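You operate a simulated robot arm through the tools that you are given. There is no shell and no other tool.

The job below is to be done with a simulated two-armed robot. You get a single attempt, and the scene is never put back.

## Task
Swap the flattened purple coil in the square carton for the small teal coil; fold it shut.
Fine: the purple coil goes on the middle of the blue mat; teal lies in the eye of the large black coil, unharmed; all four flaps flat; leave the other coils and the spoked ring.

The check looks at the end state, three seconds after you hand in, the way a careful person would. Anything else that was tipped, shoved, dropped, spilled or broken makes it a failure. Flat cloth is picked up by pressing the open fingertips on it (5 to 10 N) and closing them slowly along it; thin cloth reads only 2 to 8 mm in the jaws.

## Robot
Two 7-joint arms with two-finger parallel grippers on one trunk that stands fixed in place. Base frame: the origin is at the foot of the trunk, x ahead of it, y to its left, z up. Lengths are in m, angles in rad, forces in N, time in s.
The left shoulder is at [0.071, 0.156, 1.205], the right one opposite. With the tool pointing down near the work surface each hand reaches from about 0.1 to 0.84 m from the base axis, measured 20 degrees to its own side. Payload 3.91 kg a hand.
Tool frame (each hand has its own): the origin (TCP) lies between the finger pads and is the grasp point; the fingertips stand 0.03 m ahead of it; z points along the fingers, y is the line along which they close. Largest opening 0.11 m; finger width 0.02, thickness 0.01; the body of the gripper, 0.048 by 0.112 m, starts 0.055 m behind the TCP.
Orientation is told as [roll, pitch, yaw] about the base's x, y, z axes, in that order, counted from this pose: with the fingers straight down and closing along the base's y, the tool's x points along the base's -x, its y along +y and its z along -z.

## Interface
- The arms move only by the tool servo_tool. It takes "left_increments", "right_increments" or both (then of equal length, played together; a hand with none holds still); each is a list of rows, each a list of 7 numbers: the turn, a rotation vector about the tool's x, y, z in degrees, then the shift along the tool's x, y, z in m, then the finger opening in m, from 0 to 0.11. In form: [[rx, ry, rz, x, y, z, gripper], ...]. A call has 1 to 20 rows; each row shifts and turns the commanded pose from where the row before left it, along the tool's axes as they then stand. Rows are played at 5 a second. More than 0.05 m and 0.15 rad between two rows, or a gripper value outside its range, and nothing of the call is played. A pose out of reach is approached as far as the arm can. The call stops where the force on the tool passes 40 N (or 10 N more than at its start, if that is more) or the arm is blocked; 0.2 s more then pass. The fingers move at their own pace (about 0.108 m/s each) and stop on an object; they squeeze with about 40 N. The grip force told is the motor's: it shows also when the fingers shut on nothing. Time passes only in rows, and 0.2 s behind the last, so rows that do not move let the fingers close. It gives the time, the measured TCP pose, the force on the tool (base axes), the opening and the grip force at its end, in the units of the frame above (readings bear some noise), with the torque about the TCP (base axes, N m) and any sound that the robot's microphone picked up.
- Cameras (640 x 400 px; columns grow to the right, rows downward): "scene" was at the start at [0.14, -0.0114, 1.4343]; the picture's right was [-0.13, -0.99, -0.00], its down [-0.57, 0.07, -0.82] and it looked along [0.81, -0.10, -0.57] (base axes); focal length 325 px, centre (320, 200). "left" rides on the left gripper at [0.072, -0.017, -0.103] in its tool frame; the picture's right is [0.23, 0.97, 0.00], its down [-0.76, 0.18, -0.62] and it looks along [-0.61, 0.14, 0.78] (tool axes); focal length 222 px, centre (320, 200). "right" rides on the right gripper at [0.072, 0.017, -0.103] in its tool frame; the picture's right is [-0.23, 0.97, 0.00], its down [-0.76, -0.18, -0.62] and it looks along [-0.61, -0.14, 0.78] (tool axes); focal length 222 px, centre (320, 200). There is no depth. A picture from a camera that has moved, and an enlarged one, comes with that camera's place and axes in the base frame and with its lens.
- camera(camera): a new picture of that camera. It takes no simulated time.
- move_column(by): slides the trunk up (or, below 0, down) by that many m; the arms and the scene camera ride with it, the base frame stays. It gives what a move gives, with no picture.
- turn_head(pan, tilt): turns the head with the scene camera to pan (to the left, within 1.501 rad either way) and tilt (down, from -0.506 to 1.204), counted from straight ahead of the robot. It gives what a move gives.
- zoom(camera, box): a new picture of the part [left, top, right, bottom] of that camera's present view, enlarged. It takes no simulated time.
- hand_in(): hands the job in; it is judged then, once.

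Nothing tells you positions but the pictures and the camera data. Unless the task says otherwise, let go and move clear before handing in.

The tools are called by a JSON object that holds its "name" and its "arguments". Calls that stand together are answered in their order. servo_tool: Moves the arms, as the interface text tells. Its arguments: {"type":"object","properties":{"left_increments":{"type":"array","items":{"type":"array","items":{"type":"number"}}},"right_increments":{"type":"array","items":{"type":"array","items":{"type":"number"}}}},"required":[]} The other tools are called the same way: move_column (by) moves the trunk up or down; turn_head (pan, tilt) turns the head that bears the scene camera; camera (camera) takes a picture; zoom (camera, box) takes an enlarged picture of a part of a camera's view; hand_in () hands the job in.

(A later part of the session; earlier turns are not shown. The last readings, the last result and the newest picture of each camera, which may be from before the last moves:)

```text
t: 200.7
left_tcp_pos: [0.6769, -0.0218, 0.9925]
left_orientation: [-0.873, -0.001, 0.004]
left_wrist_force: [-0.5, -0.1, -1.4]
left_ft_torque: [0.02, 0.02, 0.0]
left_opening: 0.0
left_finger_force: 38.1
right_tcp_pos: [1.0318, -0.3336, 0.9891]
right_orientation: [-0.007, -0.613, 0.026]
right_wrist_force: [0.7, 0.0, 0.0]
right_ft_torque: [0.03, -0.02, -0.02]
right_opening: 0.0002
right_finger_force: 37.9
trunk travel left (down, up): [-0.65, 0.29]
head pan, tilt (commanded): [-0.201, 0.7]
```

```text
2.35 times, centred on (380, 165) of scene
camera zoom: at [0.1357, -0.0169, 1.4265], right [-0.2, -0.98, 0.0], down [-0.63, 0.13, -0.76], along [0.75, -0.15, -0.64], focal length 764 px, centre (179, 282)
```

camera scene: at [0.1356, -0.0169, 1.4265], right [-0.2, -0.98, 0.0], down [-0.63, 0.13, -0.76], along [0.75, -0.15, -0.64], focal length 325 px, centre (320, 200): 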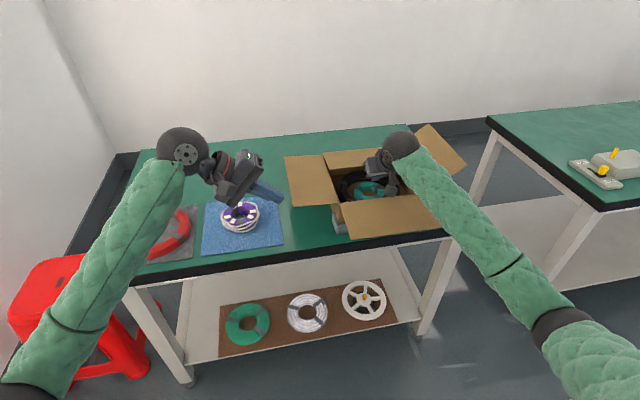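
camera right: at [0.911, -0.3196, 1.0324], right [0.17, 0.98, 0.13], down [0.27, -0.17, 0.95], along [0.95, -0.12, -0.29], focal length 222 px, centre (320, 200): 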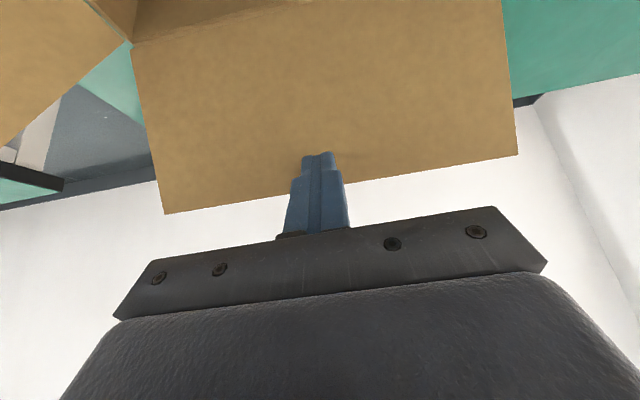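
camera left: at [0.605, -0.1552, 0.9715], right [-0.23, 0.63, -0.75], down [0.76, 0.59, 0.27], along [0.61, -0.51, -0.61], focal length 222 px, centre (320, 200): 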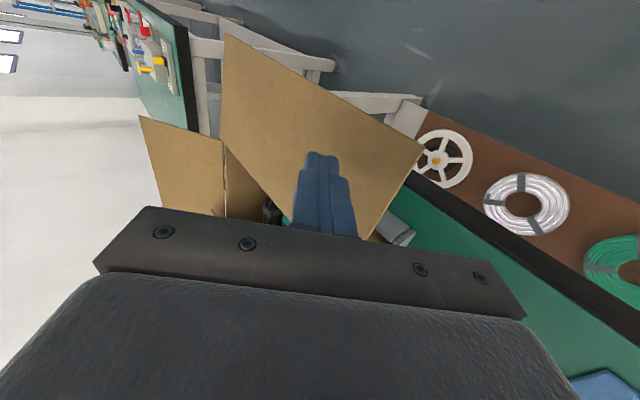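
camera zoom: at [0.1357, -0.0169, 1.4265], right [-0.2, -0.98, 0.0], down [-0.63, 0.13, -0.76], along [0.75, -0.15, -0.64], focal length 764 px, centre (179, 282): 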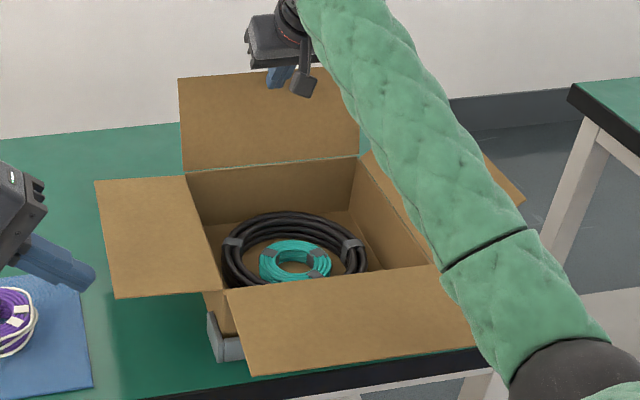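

All four flaps are open again, with the back one leaning slightly back. Now the right flap goes in first. I'll bring the right hand around and under its front edge.

{"name": "servo_tool", "arguments": {"right_increments": [[0, 0, 0, 0.0158, 0, -0.0355, 0.0], [0, 0, 0, 0.0158, 0, -0.0355, 0.0], [0, 0, 0, 0.0158, 0, -0.0355, 0.0], [0, 0, 0, 0.0298, -0.0283, -0.0163, 0.0], [0, 0, 0, 0.0298, -0.0283, -0.0163, 0.0], [0, 0, 0, 0.0298, -0.0283, -0.0163, 0.0], [0, 0, 0, 0.0298, -0.0283, -0.0163, 0.0], [0, 0, 0, 0.0298, -0.0283, -0.0163, 0.0], [0, 0, 0, 0.0298, -0.0283, -0.0163, 0.0], [0, 0, 0, 0.0298, -0.0283, -0.0163, 0.0], [0, 0, 0, 0.0298, -0.0283, -0.0163, 0.0], [0, 0, 0, 0.0222, 0, 0.0318, 0.0], [0, 0, 0, 0.0222, 0, 0.0318, 0.0], [0, 0, 0, 0.0222, 0, 0.0318, 0.0], [0, 0, 0, 0.0222, 0, 0.0318, 0.0], [0, 0, 0, 0, 0, 0, 0.0]]}}

{"name": "camera", "arguments": {"camera": "scene"}}

{"name": "camera", "arguments": {"camera": "right"}}

```text
t: 204.1
left_tcp_pos: [0.6773, -0.0212, 0.9917]
left_orientation: [-0.873, -0.003, 0.005]
left_wrist_force: [-0.4, 0.7, 0.4]
left_ft_torque: [-0.01, 0.0, -0.01]
left_opening: 0.0
left_finger_force: 37.6
right_tcp_pos: [0.6653, -0.5701, 0.8653]
right_orientation: [-0.006, -0.613, 0.025]
right_wrist_force: [-0.8, -0.2, 0.9]
right_ft_torque: [0.0, 0.04, -0.05]
right_opening: 0.0003
right_finger_force: 37.2
trunk travel left (down, up): [-0.65, 0.29]
head pan, tilt (commanded): [-0.201, 0.7]
```

```text
taken
camera scene: at [0.1359, -0.0168, 1.4265], right [-0.2, -0.98, 0.0], down [-0.63, 0.13, -0.76], along [0.75, -0.15, -0.64], focal length 325 px, centre (320, 200)
```

scene: 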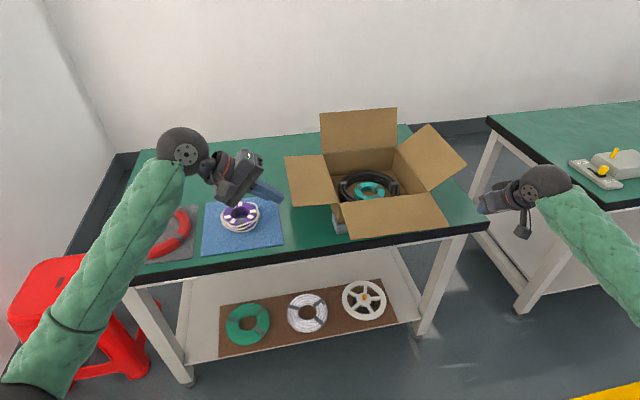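

```text
taken
camera right: at [0.5458, -0.5547, 0.9074], right [0.17, 0.98, 0.12], down [0.27, -0.17, 0.95], along [0.95, -0.12, -0.29], focal length 222 px, centre (320, 200)
```

right: 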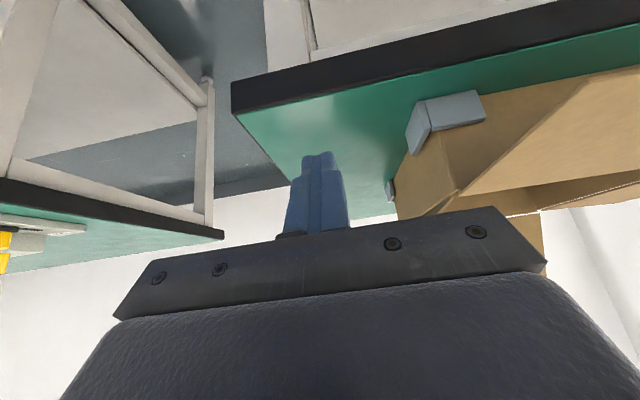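

{"name": "servo_tool", "arguments": {"right_increments": [[0, 0, 0, -0.0321, 0.0037, 0.0225, 0.0], [0, 0, 0, -0.0321, 0.0037, 0.0225, 0.0], [0, 0, 0, -0.0321, 0.0037, 0.0225, 0.0], [0, 0, 0, 0, 0, 0, 0.0]]}}

{"name": "camera", "arguments": {"camera": "right"}}

{"name": "zoom", "arguments": {"camera": "scene", "box": [300, 90, 520, 260]}}

```text
t: 205.1
left_tcp_pos: [0.6758, -0.021, 0.9924]
left_orientation: [-0.873, -0.001, 0.006]
left_wrist_force: [-0.1, 0.3, -0.1]
left_ft_torque: [0.06, 0.01, -0.02]
left_opening: 0.0001
left_finger_force: 37.3
right_tcp_pos: [0.7828, -0.5521, 0.8676]
right_orientation: [-0.006, -0.614, 0.027]
right_wrist_force: [-9.0, -3.9, 3.5]
right_ft_torque: [0.21, -0.43, 0.01]
right_opening: 0.0
right_finger_force: 37.7
trunk travel left (down, up): [-0.65, 0.29]
head pan, tilt (commanded): [-0.201, 0.7]
```

```text
taken
camera right: at [0.6635, -0.5392, 0.9103], right [0.16, 0.98, 0.12], down [0.27, -0.17, 0.95], along [0.95, -0.12, -0.29], focal length 222 px, centre (320, 200)
```

right: 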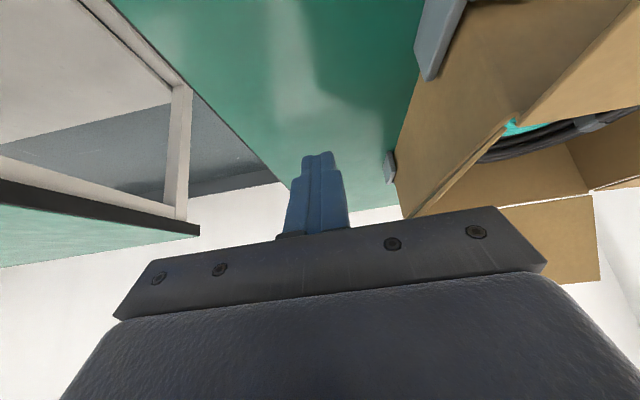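

```text
2.35 times, centred on (410, 175) of scene
camera zoom: at [0.1345, -0.0172, 1.4267], right [-0.2, -0.98, 0.0], down [-0.63, 0.13, -0.77], along [0.75, -0.15, -0.64], focal length 764 px, centre (108, 259)
```

zoom: 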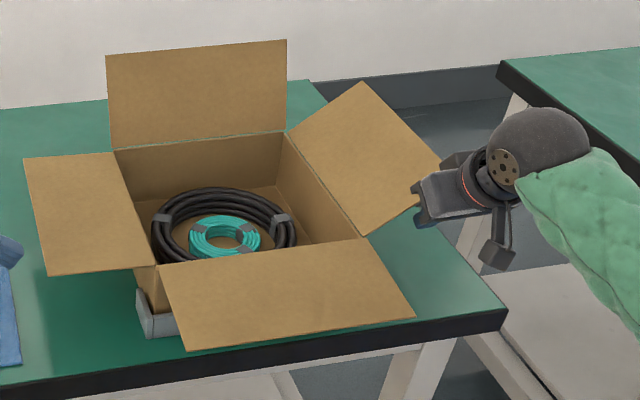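

{"name": "servo_tool", "arguments": {"right_increments": [[0, 0, 0, 0.0082, -0.004, -0.0057, 0.0], [0, 0, 0, 0, 0, 0, 0.0]]}}

{"name": "servo_tool", "arguments": {"right_increments": [[0, 0, 0, -0.0075, 0.004, -0.0107, 0.0], [0, 0, 0, -0.0086, 0.0095, -0.0122, 0.0], [0, 0, 0, -0.0098, 0.0182, -0.0139, 0.0], [0, 0, 0, 0, 0, 0, 0.0]]}}

{"name": "camera", "arguments": {"camera": "right"}}

{"name": "zoom", "arguments": {"camera": "scene", "box": [300, 90, 520, 260]}}

```text
t: 205.7
left_tcp_pos: [0.6774, -0.0223, 0.9912]
left_orientation: [-0.873, -0.002, 0.006]
left_wrist_force: [-0.2, 0.3, 0.5]
left_ft_torque: [-0.02, -0.01, 0.0]
left_opening: 0.0
left_finger_force: 37.8
right_tcp_pos: [0.7726, -0.5582, 0.867]
right_orientation: [-0.008, -0.612, 0.025]
right_wrist_force: [0.4, -0.7, -0.3]
right_ft_torque: [0.03, 0.02, 0.01]
right_opening: 0.0
right_finger_force: 37.9
trunk travel left (down, up): [-0.65, 0.29]
head pan, tilt (commanded): [-0.201, 0.7]
```

```text
t: 206.7
left_tcp_pos: [0.6767, -0.0231, 0.9925]
left_orientation: [-0.874, -0.001, 0.004]
left_wrist_force: [0.3, -0.5, 0.0]
left_ft_torque: [-0.02, -0.01, 0.0]
left_opening: 0.0
left_finger_force: 37.8
right_tcp_pos: [0.7716, -0.5277, 0.9101]
right_orientation: [-0.006, -0.611, 0.024]
right_wrist_force: [0.4, -0.1, 0.1]
right_ft_torque: [0.03, 0.01, -0.01]
right_opening: 0.0
right_finger_force: 37.2
trunk travel left (down, up): [-0.65, 0.29]
head pan, tilt (commanded): [-0.201, 0.7]
```

```text
taken
camera right: at [0.6516, -0.5129, 0.9532], right [0.17, 0.98, 0.13], down [0.27, -0.17, 0.95], along [0.95, -0.12, -0.29], focal length 222 px, centre (320, 200)
```

right: 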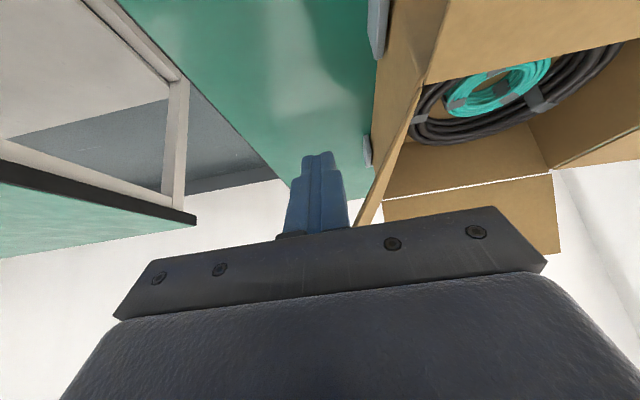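

```text
2.35 times, centred on (410, 175) of scene
camera zoom: at [0.1358, -0.0175, 1.4265], right [-0.2, -0.98, 0.0], down [-0.63, 0.13, -0.76], along [0.75, -0.15, -0.64], focal length 764 px, centre (108, 259)
```

zoom: 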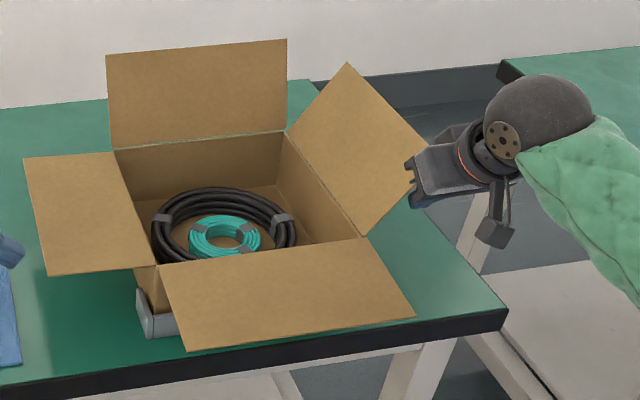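

{"name": "servo_tool", "arguments": {"right_increments": [[0, 0, 0, -0.0081, 0.0292, -0.0115, 0.0], [0, 0, 0, -0.0091, 0.0234, -0.0129, 0.0], [0, 0, 0, -0.0115, 0.0187, -0.0164, 0.0], [0, 0, 0, -0.0006, 0.0193, -0.0008, 0.0], [0, 0, 0, 0.0057, 0.0185, 0.0082, 0.0], [0, 0, 0, 0, 0, 0, 0.0]]}}

{"name": "camera", "arguments": {"camera": "right"}}

{"name": "zoom", "arguments": {"camera": "scene", "box": [300, 90, 520, 260]}}

```text
t: 208.1
left_tcp_pos: [0.6761, -0.0228, 0.9914]
left_orientation: [-0.871, -0.002, 0.007]
left_wrist_force: [-0.6, 0.4, -0.2]
left_ft_torque: [0.03, 0.01, 0.0]
left_opening: 0.0
left_finger_force: 37.5
right_tcp_pos: [0.7719, -0.415, 0.9507]
right_orientation: [-0.007, -0.612, 0.024]
right_wrist_force: [-0.1, 0.1, -0.2]
right_ft_torque: [-0.01, 0.0, 0.0]
right_opening: 0.0
right_finger_force: 37.4
trunk travel left (down, up): [-0.65, 0.29]
head pan, tilt (commanded): [-0.201, 0.7]
```

```text
taken
camera right: at [0.6518, -0.4015, 0.9933], right [0.17, 0.98, 0.13], down [0.27, -0.17, 0.95], along [0.95, -0.12, -0.29], focal length 222 px, centre (320, 200)
```

right: 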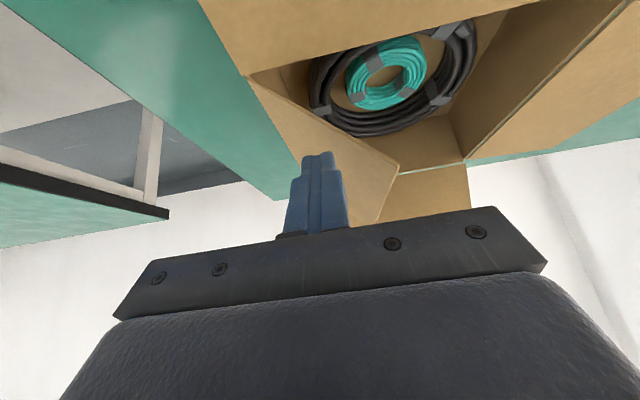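

```text
2.35 times, centred on (410, 175) of scene
camera zoom: at [0.1357, -0.0172, 1.4265], right [-0.2, -0.98, 0.0], down [-0.63, 0.13, -0.76], along [0.75, -0.15, -0.64], focal length 764 px, centre (108, 259)
```

zoom: 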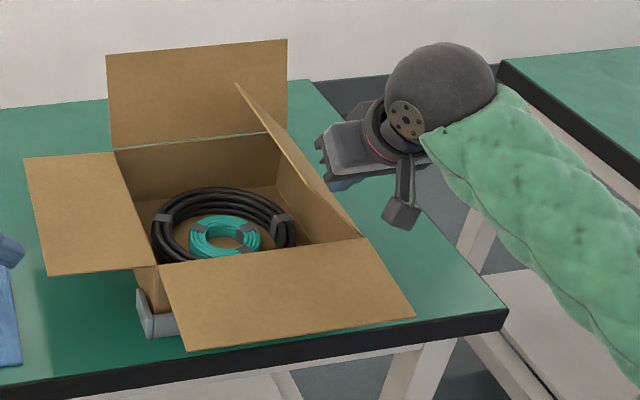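

{"name": "servo_tool", "arguments": {"right_increments": [[0, 0, 0, -0.0074, 0.0125, 0.0207, 0.0], [0, 0, 0, -0.0143, 0.0107, 0.0319, 0.0], [0, 0, 0, -0.0078, 0.006, 0.0238, 0.0], [0, 0, 0, -0.0025, 0, 0.0139, 0.0], [0, 0, 0, 0, 0, 0, 0.0]]}}

{"name": "camera", "arguments": {"camera": "right"}}

{"name": "zoom", "arguments": {"camera": "scene", "box": [300, 90, 520, 260]}}

```text
t: 209.3
left_tcp_pos: [0.6763, -0.0208, 0.9911]
left_orientation: [-0.871, -0.001, 0.005]
left_wrist_force: [-0.2, 0.6, 0.2]
left_ft_torque: [-0.01, 0.01, -0.03]
left_opening: 0.0
left_finger_force: 37.8
right_tcp_pos: [0.8477, -0.3849, 0.895]
right_orientation: [-0.008, -0.614, 0.024]
right_wrist_force: [-0.2, 0.0, -0.3]
right_ft_torque: [-0.01, 0.01, 0.03]
right_opening: 0.0
right_finger_force: 37.1
trunk travel left (down, up): [-0.65, 0.29]
head pan, tilt (commanded): [-0.201, 0.7]
```

```text
taken
camera right: at [0.7283, -0.3706, 0.9376], right [0.17, 0.98, 0.12], down [0.27, -0.17, 0.95], along [0.95, -0.12, -0.29], focal length 222 px, centre (320, 200)
```

right: 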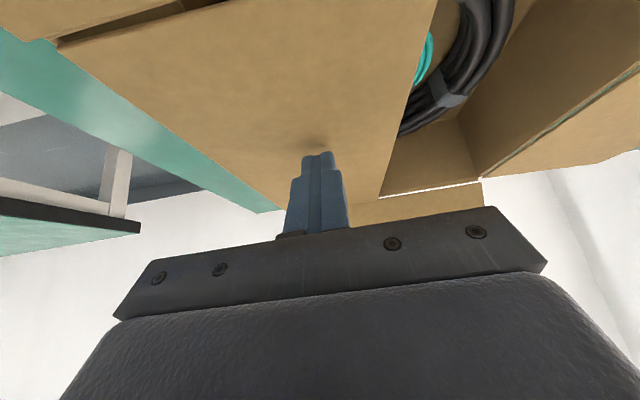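

```text
2.35 times, centred on (410, 175) of scene
camera zoom: at [0.1357, -0.0169, 1.4265], right [-0.2, -0.98, 0.0], down [-0.63, 0.13, -0.76], along [0.75, -0.15, -0.64], focal length 764 px, centre (108, 259)
```

zoom: 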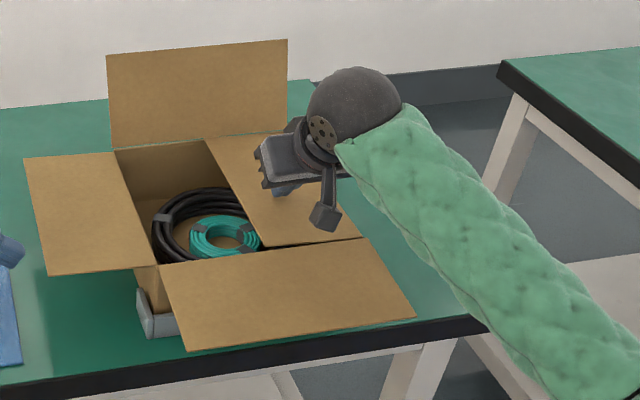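

{"name": "servo_tool", "arguments": {"right_increments": [[0, 0, 0, 0.0023, 0, 0.0033, 0.0], [0, 0, 0, 0.0017, 0, 0.0025, 0.0], [0, 0, 0, 0, 0, 0, 0.0]]}}

```text
t: 210.1
left_tcp_pos: [0.6768, -0.0226, 0.9916]
left_orientation: [-0.872, 0.0, 0.005]
left_wrist_force: [0.6, -0.1, 0.2]
left_ft_torque: [-0.04, -0.02, -0.06]
left_opening: 0.0001
left_finger_force: 37.5
right_tcp_pos: [0.8475, -0.3865, 0.8893]
right_orientation: [-0.007, -0.613, 0.025]
right_wrist_force: [0.3, 0.7, 3.5]
right_ft_torque: [0.01, -0.05, 0.0]
right_opening: 0.0
right_finger_force: 37.7
trunk travel left (down, up): [-0.65, 0.29]
head pan, tilt (commanded): [-0.201, 0.7]
```

{"name": "servo_tool", "arguments": {"right_increments": [[0, 0, 0, 0.0009, 0, 0.0012, 0.0], [0, 0, 0, 0, 0, 0, 0.0], [0, 0, 0, -0.0086, 0, -0.0123, 0.0], [0, 0, 0, -0.0172, 0, -0.0246, 0.0], [0, 0, 0, -0.0229, 0, -0.0328, 0.0], [0, 0, 0, -0.0229, 0, -0.0328, 0.0], [0, 0, 0, 0, 0, 0, 0.0]]}}

{"name": "zoom", "arguments": {"camera": "scene", "box": [280, 90, 500, 260]}}

{"name": "camera", "arguments": {"camera": "right"}}

```text
t: 211.7
left_tcp_pos: [0.6774, -0.0218, 0.9928]
left_orientation: [-0.872, -0.002, 0.006]
left_wrist_force: [-0.4, 0.0, 0.7]
left_ft_torque: [0.0, 0.03, -0.03]
left_opening: 0.0
left_finger_force: 37.8
right_tcp_pos: [0.8469, -0.3839, 1.0091]
right_orientation: [-0.006, -0.612, 0.025]
right_wrist_force: [0.1, -0.1, 0.7]
right_ft_torque: [0.01, -0.02, 0.06]
right_opening: 0.0001
right_finger_force: 37.6
trunk travel left (down, up): [-0.65, 0.29]
head pan, tilt (commanded): [-0.201, 0.7]
```

```text
2.35 times, centred on (390, 175) of scene
camera zoom: at [0.1361, -0.0174, 1.4264], right [-0.2, -0.98, 0.0], down [-0.63, 0.13, -0.76], along [0.75, -0.15, -0.64], focal length 764 px, centre (155, 259)
```

zoom: 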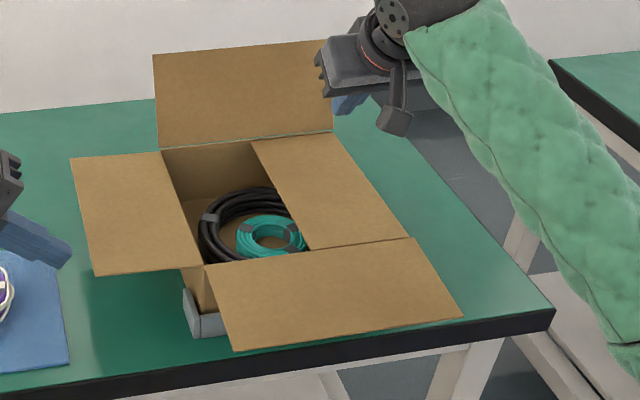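

```text
taken
camera right: at [0.7271, -0.3699, 1.0529], right [0.17, 0.98, 0.13], down [0.27, -0.17, 0.95], along [0.95, -0.12, -0.29], focal length 222 px, centre (320, 200)
```

right: 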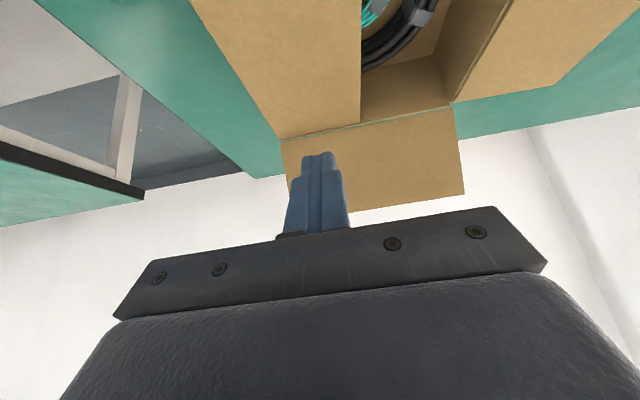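

The right flap lies flat. Now the left flap: the left hand, still rolled to point right, goes under its outer edge from the left, well above the purple coil.

{"name": "servo_tool", "arguments": {"left_increments": [[0, 0, 0, -0.0405, 0.0045, 0.0055, 0.0], [0, 0, 0, -0.0405, 0.0045, 0.0055, 0.0], [0, 0, 0, -0.0405, 0.0045, 0.0055, 0.0], [0, 0, 0, -0.0405, 0.0045, 0.0055, 0.0], [0, 0, 0, -0.0405, 0.0045, 0.0055, 0.0], [0, 0, 0, -0.0405, 0.0045, 0.0055, 0.0], [0, 0, 0, 0, 0, 0, 0.0]]}}

{"name": "camera", "arguments": {"camera": "left"}}

{"name": "camera", "arguments": {"camera": "scene"}}

```text
t: 213.3
left_tcp_pos: [0.92, -0.0259, 0.9526]
left_orientation: [-0.872, -0.003, 0.005]
left_wrist_force: [-0.7, -0.3, 0.3]
left_ft_torque: [-0.01, 0.02, 0.0]
left_opening: 0.0
left_finger_force: 37.9
right_tcp_pos: [0.8465, -0.3828, 1.0109]
right_orientation: [-0.006, -0.613, 0.024]
right_wrist_force: [0.2, 0.2, -0.3]
right_ft_torque: [0.01, 0.0, 0.02]
right_opening: 0.0002
right_finger_force: 37.9
trunk travel left (down, up): [-0.65, 0.29]
head pan, tilt (commanded): [-0.201, 0.7]
```

```text
taken
camera left: at [0.8482, 0.0428, 1.0329], right [-0.23, 0.62, -0.75], down [0.76, 0.6, 0.27], along [0.61, -0.51, -0.61], focal length 222 px, centre (320, 200)
```

left: 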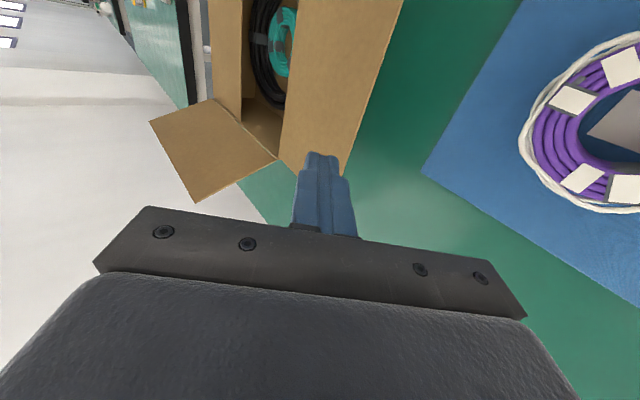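

```text
taken
camera scene: at [0.1354, -0.0163, 1.4266], right [-0.2, -0.98, 0.0], down [-0.63, 0.13, -0.76], along [0.75, -0.15, -0.64], focal length 325 px, centre (320, 200)
```

scene: 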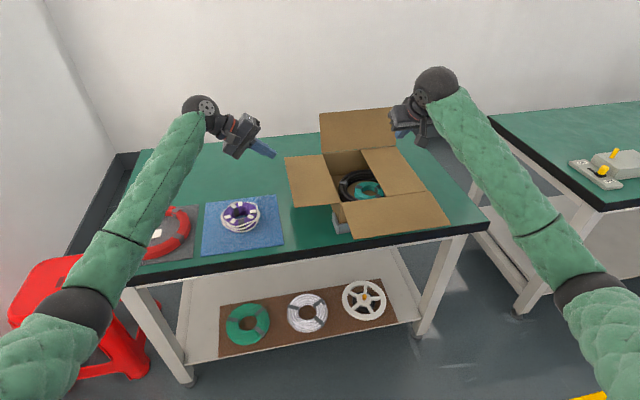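

{"name": "servo_tool", "arguments": {"left_increments": [[0, 0, 0, 0, 0.0277, 0.0317, 0.0], [0, 0, 0, 0, 0.0277, 0.0317, 0.0], [0, 0, 0, 0, 0, 0, 0.0]]}}

{"name": "camera", "arguments": {"camera": "left"}}

{"name": "zoom", "arguments": {"camera": "scene", "box": [180, 90, 400, 260]}}

```text
t: 214.1
left_tcp_pos: [0.9176, -0.0415, 0.8674]
left_orientation: [-0.874, -0.001, 0.004]
left_wrist_force: [-0.2, 1.0, 0.5]
left_ft_torque: [-0.02, 0.03, 0.01]
left_opening: 0.0001
left_finger_force: 37.6
right_tcp_pos: [0.8465, -0.3843, 1.0109]
right_orientation: [-0.006, -0.613, 0.026]
right_wrist_force: [0.9, 0.3, -0.2]
right_ft_torque: [0.02, 0.03, 0.0]
right_opening: 0.0
right_finger_force: 37.1
trunk travel left (down, up): [-0.65, 0.29]
head pan, tilt (commanded): [-0.201, 0.7]
```

```text
taken
camera left: at [0.8455, 0.0265, 0.9479], right [-0.23, 0.63, -0.75], down [0.76, 0.59, 0.27], along [0.61, -0.51, -0.61], focal length 222 px, centre (320, 200)
```

left: 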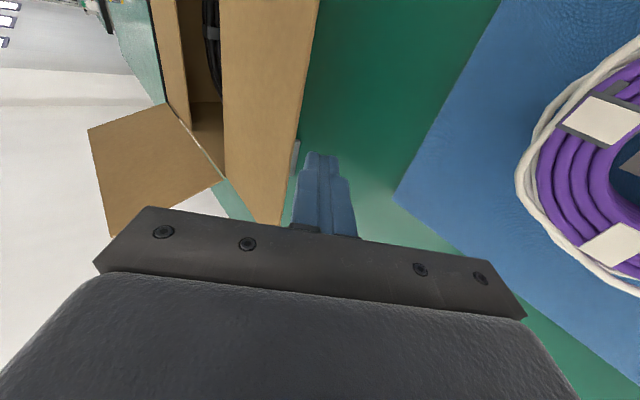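

```text
2.35 times, centred on (290, 175) of scene
camera zoom: at [0.1358, -0.017, 1.4265], right [-0.2, -0.98, 0.0], down [-0.63, 0.13, -0.76], along [0.75, -0.15, -0.64], focal length 764 px, centre (391, 259)
```

zoom: 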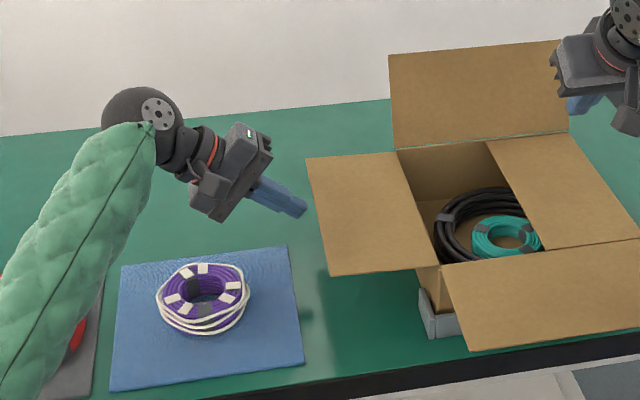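

{"name": "servo_tool", "arguments": {"left_increments": [[0, 0, 0, 0, 0, 0.02, 0.0], [0, 0, 0, 0, 0, 0.02, 0.0], [0, 0, 0, 0, 0, 0.016, 0.0], [0, 0, 0, 0, 0, 0, 0.0]]}}

{"name": "camera", "arguments": {"camera": "left"}}

{"name": "zoom", "arguments": {"camera": "scene", "box": [180, 90, 400, 260]}}

```text
t: 215.1
left_tcp_pos: [0.9193, -0.0838, 0.832]
left_orientation: [-0.872, -0.002, 0.005]
left_wrist_force: [-0.7, -0.5, 1.1]
left_ft_torque: [0.02, -0.02, 0.0]
left_opening: 0.0
left_finger_force: 37.8
right_tcp_pos: [0.8471, -0.384, 1.0115]
right_orientation: [-0.008, -0.612, 0.023]
right_wrist_force: [0.0, 0.0, 0.2]
right_ft_torque: [-0.03, -0.04, 0.01]
right_opening: 0.0
right_finger_force: 38.1
trunk travel left (down, up): [-0.65, 0.29]
head pan, tilt (commanded): [-0.201, 0.7]
```

```text
taken
camera left: at [0.8478, -0.0155, 0.9118], right [-0.23, 0.63, -0.75], down [0.76, 0.59, 0.27], along [0.61, -0.51, -0.61], focal length 222 px, centre (320, 200)
```

left: 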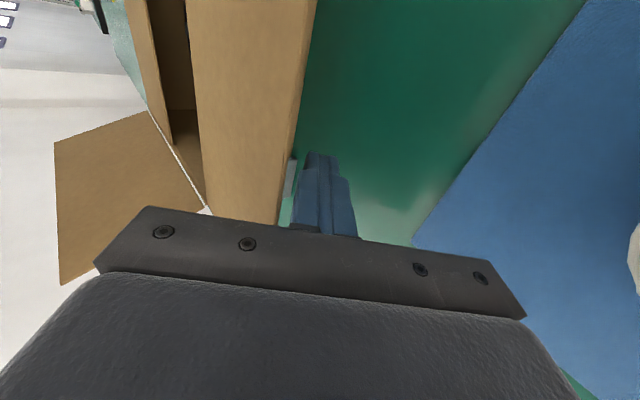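

```text
2.35 times, centred on (290, 175) of scene
camera zoom: at [0.1359, -0.0166, 1.4265], right [-0.2, -0.98, 0.0], down [-0.63, 0.13, -0.76], along [0.75, -0.15, -0.64], focal length 764 px, centre (391, 259)
```

zoom: 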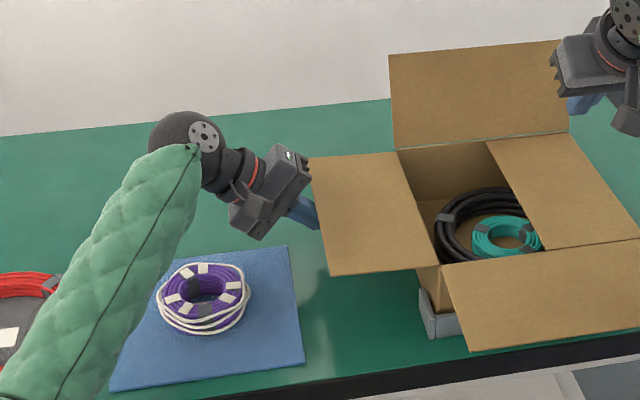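

{"name": "servo_tool", "arguments": {"left_increments": [[0, 0, 0, 0, -0.0175, -0.0196, 0.0], [0, 0, 0, 0, -0.0179, -0.0176, 0.0], [0, 0, 0, 0, -0.0324, -0.0151, 0.0], [0, 0, 0, 0, -0.0226, -0.012, 0.0], [0, 0, 0, 0, 0, 0, 0.0]]}}

{"name": "camera", "arguments": {"camera": "left"}}

{"name": "zoom", "arguments": {"camera": "scene", "box": [200, 90, 420, 260]}}

```text
t: 216.3
left_tcp_pos: [0.9198, -0.0951, 0.9409]
left_orientation: [-0.872, -0.001, 0.005]
left_wrist_force: [-0.1, 0.1, 0.7]
left_ft_torque: [-0.02, -0.01, -0.01]
left_opening: 0.0002
left_finger_force: 37.8
right_tcp_pos: [0.8475, -0.3842, 1.011]
right_orientation: [-0.007, -0.613, 0.026]
right_wrist_force: [0.0, -0.2, 0.0]
right_ft_torque: [-0.01, 0.01, 0.01]
right_opening: 0.0002
right_finger_force: 37.3
trunk travel left (down, up): [-0.65, 0.29]
head pan, tilt (commanded): [-0.201, 0.7]
```

```text
taken
camera left: at [0.8485, -0.0267, 1.0218], right [-0.23, 0.63, -0.75], down [0.76, 0.59, 0.27], along [0.61, -0.5, -0.61], focal length 222 px, centre (320, 200)
```

left: 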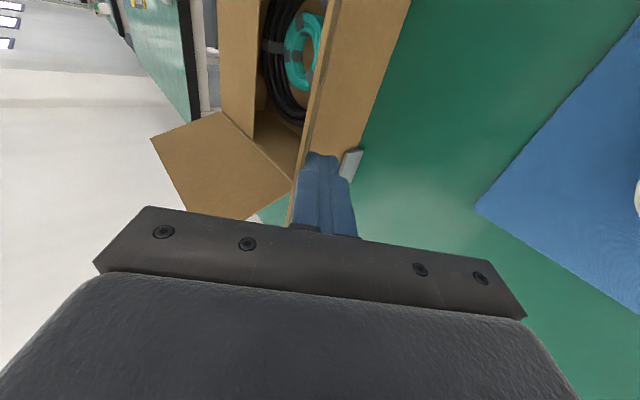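

```text
2.35 times, centred on (310, 175) of scene
camera zoom: at [0.1361, -0.0171, 1.4265], right [-0.2, -0.98, 0.0], down [-0.63, 0.13, -0.76], along [0.75, -0.15, -0.64], focal length 764 px, centre (344, 259)
```

zoom: 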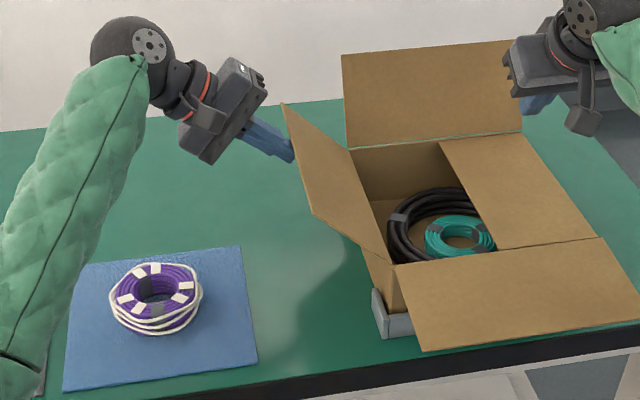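

The left flap is rising. I'll move the right hand aside and carry the left flap over the top.

{"name": "servo_tool", "arguments": {"left_increments": [[0, 0, 0, 0, -0.0161, 0.0045, 0.0], [0, 0, 0, 0, -0.0286, 0.0053, 0.0], [0, 0, 0, 0, -0.0259, 0.0126, 0.0], [0, 0, 0, 0, -0.022, 0.019, 0.0], [0, 0, 0, 0, 0, 0, 0.0]], "right_increments": [[0, 0, 0, 0.0193, -0.025, -0.0375, 0.0], [0, 0, 0, 0.0193, -0.025, -0.0375, 0.0], [0, 0, 0, 0.0193, -0.025, -0.0375, 0.0], [0, 0, 0, 0.0193, -0.025, -0.0375, 0.0], [0, 0, 0, 0, 0, 0, 0.0]]}}

{"name": "zoom", "arguments": {"camera": "scene", "box": [200, 90, 420, 260]}}

{"name": "camera", "arguments": {"camera": "left"}}

```text
t: 217.5
left_tcp_pos: [0.9227, -0.1819, 0.9844]
left_orientation: [-0.872, 0.0, 0.006]
left_wrist_force: [0.4, -0.6, 0.3]
left_ft_torque: [-0.04, 0.02, 0.0]
left_opening: 0.0
left_finger_force: 37.7
right_tcp_pos: [0.6963, -0.4897, 1.0885]
right_orientation: [-0.008, -0.611, 0.025]
right_wrist_force: [-0.3, 0.0, -0.4]
right_ft_torque: [-0.02, 0.01, 0.03]
right_opening: 0.0
right_finger_force: 37.7
trunk travel left (down, up): [-0.65, 0.29]
head pan, tilt (commanded): [-0.201, 0.7]
```

```text
2.35 times, centred on (310, 175) of scene
camera zoom: at [0.1376, -0.0159, 1.4263], right [-0.2, -0.98, 0.0], down [-0.63, 0.13, -0.76], along [0.75, -0.15, -0.65], focal length 764 px, centre (344, 259)
```

zoom: 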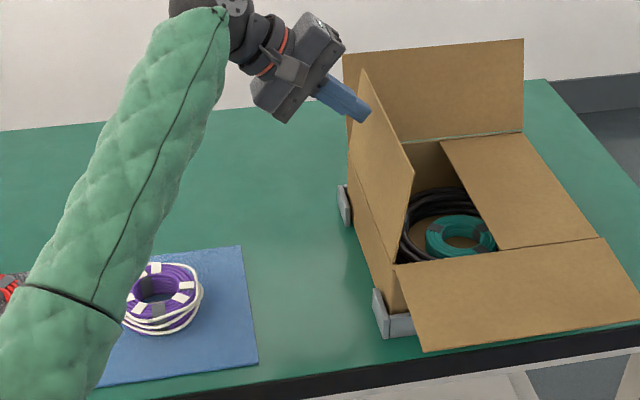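

```text
taken
camera left: at [0.8508, -0.1137, 1.0653], right [-0.23, 0.62, -0.75], down [0.76, 0.6, 0.26], along [0.61, -0.51, -0.61], focal length 222 px, centre (320, 200)
```

left: 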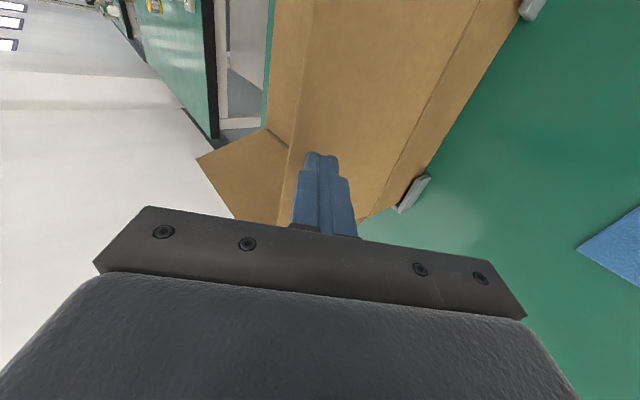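

{"name": "servo_tool", "arguments": {"left_increments": [[0, 0, 0, 0, -0.0161, 0.0239, 0.0], [0, 0, 0, 0, -0.0097, 0.0272, 0.0], [0, 0, 0, 0, -0.0021, 0.0289, 0.0], [0, 0, 0, 0, 0.0056, 0.0282, 0.0], [0, 0, 0, 0, 0.0103, 0.0229, 0.0], [0, 0, 0, 0, 0, 0, 0.0]]}}

{"name": "zoom", "arguments": {"camera": "scene", "box": [250, 90, 470, 260]}}

{"name": "camera", "arguments": {"camera": "left"}}

```text
t: 218.9
left_tcp_pos: [0.9202, -0.2922, 0.9115]
left_orientation: [-0.873, -0.002, 0.004]
left_wrist_force: [0.6, -1.4, 0.3]
left_ft_torque: [0.01, 0.02, 0.04]
left_opening: 0.0002
left_finger_force: 37.8
right_tcp_pos: [0.696, -0.4913, 1.0896]
right_orientation: [-0.007, -0.614, 0.024]
right_wrist_force: [-0.9, 0.0, 0.3]
right_ft_torque: [-0.04, -0.02, 0.0]
right_opening: 0.0
right_finger_force: 38.1
trunk travel left (down, up): [-0.65, 0.29]
head pan, tilt (commanded): [-0.201, 0.7]
```

```text
2.35 times, centred on (360, 175) of scene
camera zoom: at [0.1359, -0.0169, 1.4265], right [-0.2, -0.98, 0.0], down [-0.63, 0.13, -0.76], along [0.75, -0.15, -0.64], focal length 764 px, centre (226, 259)
```

zoom: 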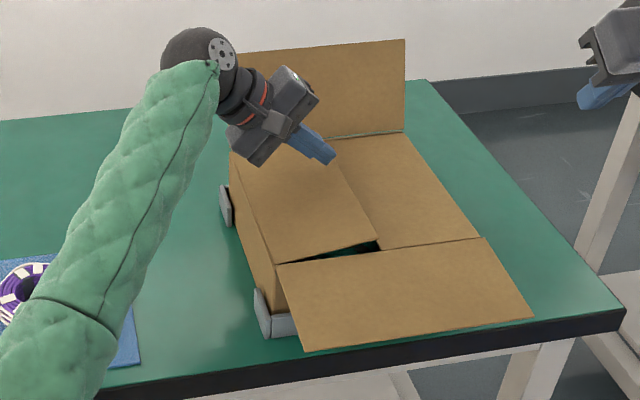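

```text
taken
camera left: at [0.8491, -0.2241, 0.9926], right [-0.23, 0.63, -0.75], down [0.76, 0.59, 0.27], along [0.61, -0.51, -0.61], focal length 222 px, centre (320, 200)
```

left: 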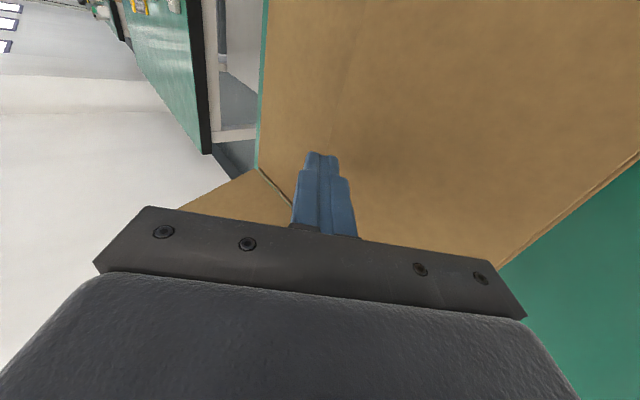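

{"name": "servo_tool", "arguments": {"left_increments": [[0, 0, 0, 0, 0.0051, 0.0056, 0.0], [0, 0, 0, 0, 0.0051, 0.0056, 0.0], [0, 0, 0, 0, 0.0046, 0.0039, 0.0], [0, 0, 0, 0, 0, 0, 0.0]]}}

{"name": "zoom", "arguments": {"camera": "scene", "box": [250, 90, 470, 260]}}

```text
t: 219.9
left_tcp_pos: [0.9201, -0.2955, 0.89]
left_orientation: [-0.872, -0.002, 0.008]
left_wrist_force: [-0.2, 1.2, -0.1]
left_ft_torque: [0.01, -0.02, -0.01]
left_opening: 0.0
left_finger_force: 38.1
right_tcp_pos: [0.6947, -0.4898, 1.0889]
right_orientation: [-0.008, -0.614, 0.025]
right_wrist_force: [0.2, -0.6, 0.3]
right_ft_torque: [0.05, -0.03, 0.02]
right_opening: 0.0
right_finger_force: 37.8
trunk travel left (down, up): [-0.65, 0.29]
head pan, tilt (commanded): [-0.201, 0.7]
```

```text
2.35 times, centred on (360, 175) of scene
camera zoom: at [0.1358, -0.0173, 1.4265], right [-0.2, -0.98, 0.0], down [-0.63, 0.13, -0.76], along [0.75, -0.15, -0.64], focal length 764 px, centre (226, 259)
```

zoom: 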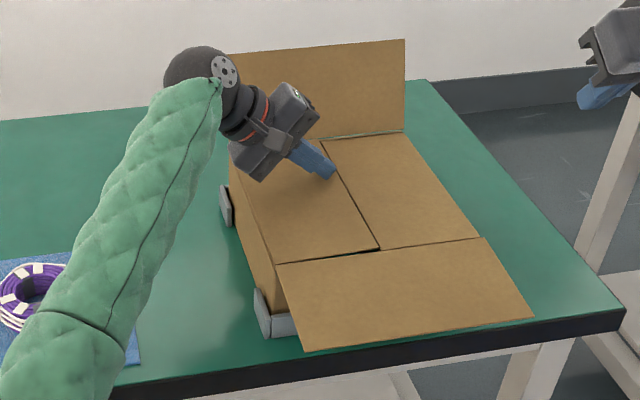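

{"name": "servo_tool", "arguments": {"left_increments": [[0, 0, 0, 0, 0.0015, 0.0013, 0.0], [0, 0, 0, 0, 0.0015, 0.0013, 0.0], [0, 0, 0, 0, 0, 0, 0.0]]}}

```text
t: 220.7
left_tcp_pos: [0.9206, -0.2945, 0.8848]
left_orientation: [-0.874, -0.002, 0.004]
left_wrist_force: [0.4, 0.5, -0.5]
left_ft_torque: [0.02, 0.05, 0.01]
left_opening: 0.0
left_finger_force: 38.2
right_tcp_pos: [0.6948, -0.49, 1.0892]
right_orientation: [-0.008, -0.612, 0.024]
right_wrist_force: [-0.3, 0.5, 0.6]
right_ft_torque: [0.0, 0.01, 0.03]
right_opening: 0.0
right_finger_force: 37.5
trunk travel left (down, up): [-0.65, 0.29]
head pan, tilt (commanded): [-0.201, 0.7]
```

{"name": "servo_tool", "arguments": {"left_increments": [[0, 0, 0, 0, 0.0015, 0.0013, 0.0], [0, 0, 0, 0, 0.0008, 0.0006, 0.0], [0, 0, 0, 0, 0, 0, 0.0]]}}

{"name": "zoom", "arguments": {"camera": "scene", "box": [250, 90, 470, 260]}}

```text
t: 221.5
left_tcp_pos: [0.921, -0.2948, 0.8847]
left_orientation: [-0.874, -0.003, 0.003]
left_wrist_force: [3.7, -0.8, 8.5]
left_ft_torque: [-0.21, -0.07, 0.03]
left_opening: 0.0
left_finger_force: 37.6
right_tcp_pos: [0.693, -0.4902, 1.0909]
right_orientation: [-0.007, -0.613, 0.025]
right_wrist_force: [-0.5, 0.0, -0.8]
right_ft_torque: [-0.01, -0.03, 0.0]
right_opening: 0.0001
right_finger_force: 37.8
trunk travel left (down, up): [-0.65, 0.29]
head pan, tilt (commanded): [-0.201, 0.7]
```

```text
2.35 times, centred on (360, 175) of scene
camera zoom: at [0.1353, -0.017, 1.4267], right [-0.2, -0.98, 0.0], down [-0.63, 0.13, -0.76], along [0.75, -0.15, -0.64], focal length 764 px, centre (226, 259)
```

zoom: 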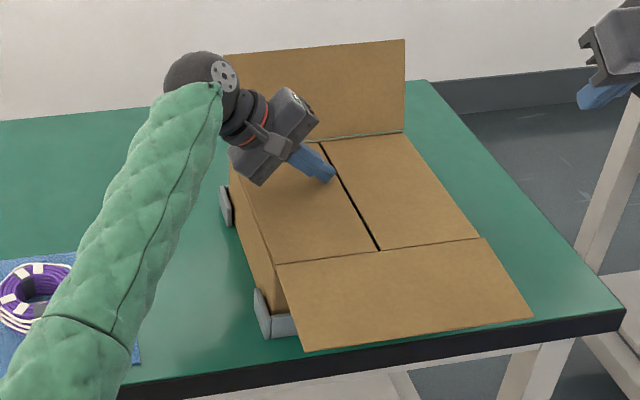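

The left flap is flat too. I'll retract the left hand, then bring the right hand over for the back flap.

{"name": "servo_tool", "arguments": {"left_increments": [[0, 0, 0, 0, -0.0077, -0.0064, 0.0], [0, 0, 0, 0, -0.0307, -0.0257, 0.0], [0, 0, 0, 0, -0.0307, -0.0257, 0.0], [0, 0, 0, 0, -0.0307, -0.0257, 0.0], [0, 0, 0, 0.01, 0.0257, -0.0307, 0.0], [0, 0, 0, 0.02, 0.0257, -0.0307, 0.0], [0, 0, 0, 0.02, 0.0257, -0.0307, 0.0], [0, 0, 0, 0.02, 0.0257, -0.0307, 0.0], [0, 0, 0, 0.02, 0.0257, -0.0307, 0.0], [0, 0, 0, 0.02, 0.0257, -0.0307, 0.0], [0, 0, 0, 0.02, 0.0257, -0.0307, 0.0], [0, 0, 0, 0, 0.0257, -0.0307, 0.0], [0, 0, 0, 0, 0, 0, 0.0]]}}

{"name": "camera", "arguments": {"camera": "scene"}}

{"name": "zoom", "arguments": {"camera": "scene", "box": [280, 90, 480, 250]}}

```text
t: 224.3
left_tcp_pos: [0.7907, 0.0197, 1.0145]
left_orientation: [-0.872, -0.001, 0.003]
left_wrist_force: [-0.3, -0.3, 0.2]
left_ft_torque: [0.02, 0.04, 0.04]
left_opening: 0.0001
left_finger_force: 37.9
right_tcp_pos: [0.6943, -0.4909, 1.0886]
right_orientation: [-0.007, -0.613, 0.023]
right_wrist_force: [-0.5, 0.6, 0.1]
right_ft_torque: [0.0, -0.01, 0.0]
right_opening: 0.0001
right_finger_force: 37.3
trunk travel left (down, up): [-0.65, 0.29]
head pan, tilt (commanded): [-0.201, 0.7]
```

```text
taken
camera scene: at [0.1357, -0.0181, 1.4265], right [-0.2, -0.98, 0.0], down [-0.63, 0.13, -0.76], along [0.75, -0.15, -0.64], focal length 325 px, centre (320, 200)
```

scene: 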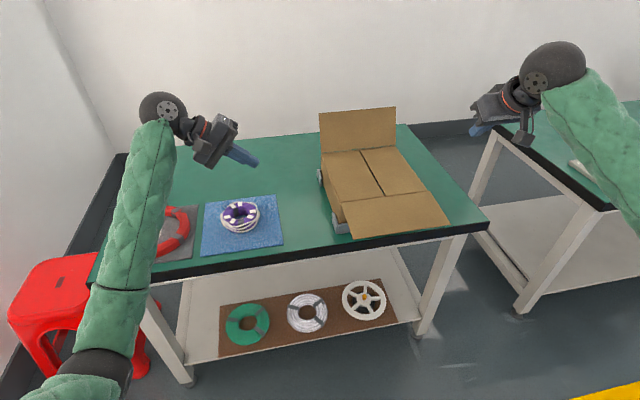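

```text
2.50 times, centred on (380, 170) of scene
camera zoom: at [0.1357, -0.0181, 1.4265], right [-0.2, -0.98, 0.0], down [-0.63, 0.13, -0.76], along [0.75, -0.15, -0.64], focal length 812 px, centre (170, 275)
```

zoom: 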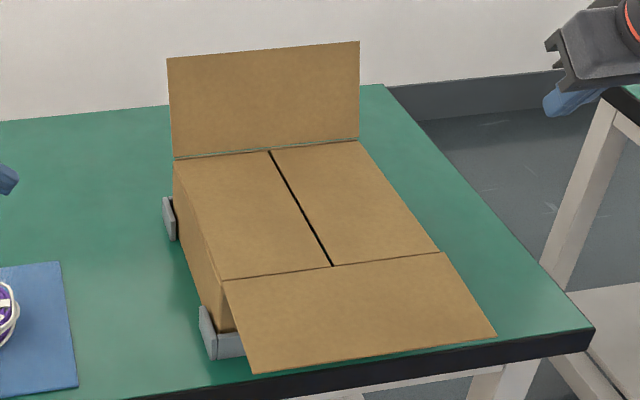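

Left and right flaps lie flat and meet in the middle. Now I'll hook the back flap from behind with the right hand, as before.

{"name": "servo_tool", "arguments": {"right_increments": [[0, 0, 0, -0.0303, 0.0206, 0.0228, 0.0], [0, 0, 0, -0.0303, 0.0206, 0.0228, 0.0], [0, 0, 0, -0.0303, 0.0206, 0.0228, 0.0], [0, 0, 0, -0.0303, 0.0206, 0.0228, 0.0], [0, 0, 0, -0.0303, 0.0206, 0.0228, 0.0], [0, 0, 0, -0.0303, 0.0206, 0.0228, 0.0], [0, 0, 0, -0.0303, 0.0206, 0.0228, 0.0], [0, 0, 0, -0.0284, -0.001, 0.0321, 0.0], [0, 0, 0, -0.0284, -0.001, 0.0321, 0.0], [0, 0, 0, -0.0284, -0.001, 0.0321, 0.0], [0, 0, 0, 0, 0, 0, 0.0]]}}

{"name": "camera", "arguments": {"camera": "right"}}

{"name": "zoom", "arguments": {"camera": "scene", "box": [280, 50, 500, 220]}}

```text
t: 226.7
left_tcp_pos: [0.7904, 0.0213, 1.0143]
left_orientation: [-0.872, -0.001, 0.005]
left_wrist_force: [0.9, 0.2, 0.1]
left_ft_torque: [0.03, 0.0, 0.0]
left_opening: 0.0
left_finger_force: 37.7
right_tcp_pos: [1.0889, -0.3378, 1.0535]
right_orientation: [-0.006, -0.615, 0.023]
right_wrist_force: [-0.1, 0.2, -0.4]
right_ft_torque: [-0.02, 0.01, -0.01]
right_opening: 0.0
right_finger_force: 37.1
trunk travel left (down, up): [-0.65, 0.29]
head pan, tilt (commanded): [-0.201, 0.7]
```

```text
taken
camera right: at [0.9689, -0.3236, 1.0954], right [0.17, 0.98, 0.13], down [0.27, -0.17, 0.95], along [0.95, -0.12, -0.29], focal length 222 px, centre (320, 200)
```

right: 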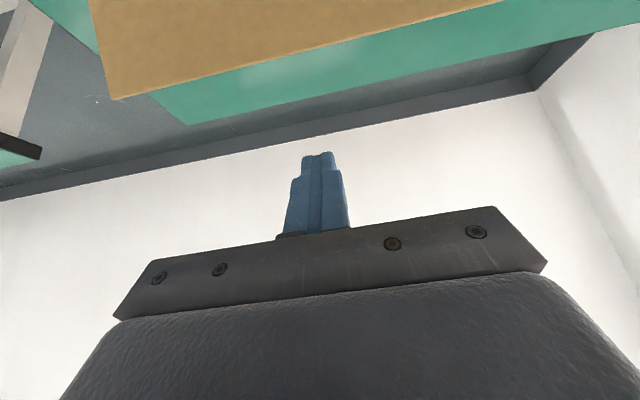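

```text
2.35 times, centred on (390, 135) of scene
camera zoom: at [0.1353, -0.0176, 1.4266], right [-0.2, -0.98, 0.0], down [-0.63, 0.13, -0.76], along [0.75, -0.15, -0.64], focal length 764 px, centre (155, 353)
```

zoom: 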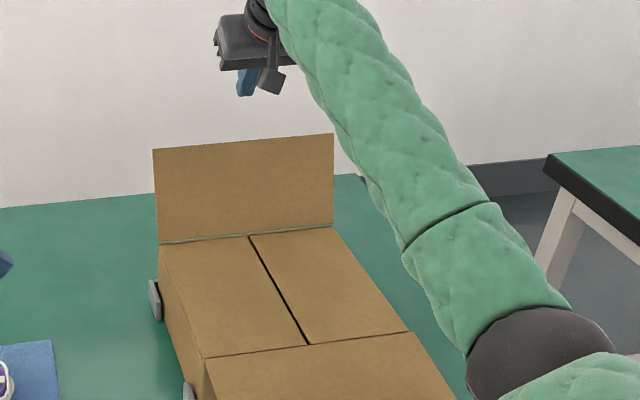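

{"name": "servo_tool", "arguments": {"right_increments": [[0, 0, 0, 0.0205, 0, 0.0275, 0.0], [0, 0, 0, 0.0205, 0, 0.0275, 0.0], [0, 0, 0, 0, 0, 0, 0.0], [0, 0, 0, 0.0164, 0, -0.0237, 0.0], [0, 0, 0, 0.0175, 0, -0.0221, 0.0], [0, 0, 0, 0.0194, 0, -0.0124, 0.0], [0, 0, 0, 0.0205, 0, -0.0082, 0.0], [0, 0, 0, 0, 0, 0, 0.0]]}}

{"name": "zoom", "arguments": {"camera": "scene", "box": [280, 50, 500, 220]}}

{"name": "camera", "arguments": {"camera": "right"}}

```text
t: 228.5
left_tcp_pos: [0.7904, 0.0216, 1.0144]
left_orientation: [-0.872, -0.004, 0.006]
left_wrist_force: [-0.2, -0.7, 0.8]
left_ft_torque: [-0.03, 0.03, 0.01]
left_opening: 0.0
left_finger_force: 37.9
right_tcp_pos: [0.9866, -0.3422, 0.9935]
right_orientation: [-0.008, -0.612, 0.025]
right_wrist_force: [-0.9, 0.3, -0.1]
right_ft_torque: [-0.01, 0.0, 0.01]
right_opening: 0.0
right_finger_force: 37.8
trunk travel left (down, up): [-0.65, 0.29]
head pan, tilt (commanded): [-0.201, 0.7]
```

```text
2.35 times, centred on (390, 135) of scene
camera zoom: at [0.1363, -0.0167, 1.4264], right [-0.2, -0.98, 0.0], down [-0.63, 0.13, -0.76], along [0.75, -0.15, -0.64], focal length 764 px, centre (155, 353)
```

zoom: 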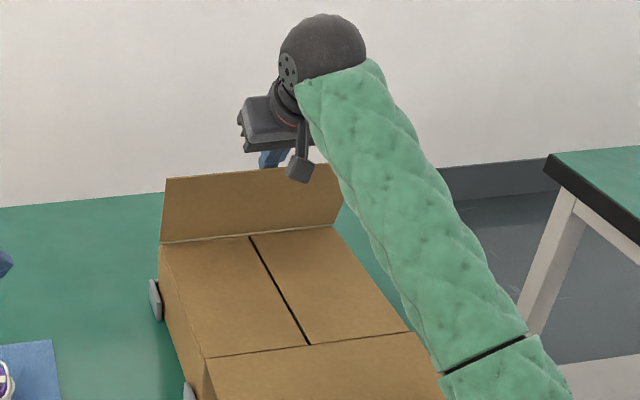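

```text
taken
camera right: at [0.866, -0.3271, 1.0358], right [0.17, 0.98, 0.12], down [0.27, -0.17, 0.95], along [0.95, -0.12, -0.29], focal length 222 px, centre (320, 200)
```

right: 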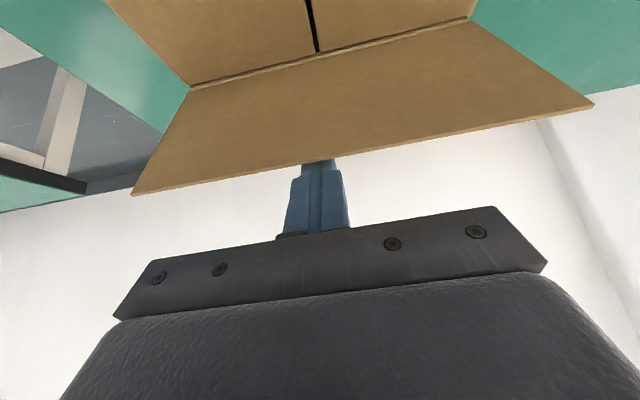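

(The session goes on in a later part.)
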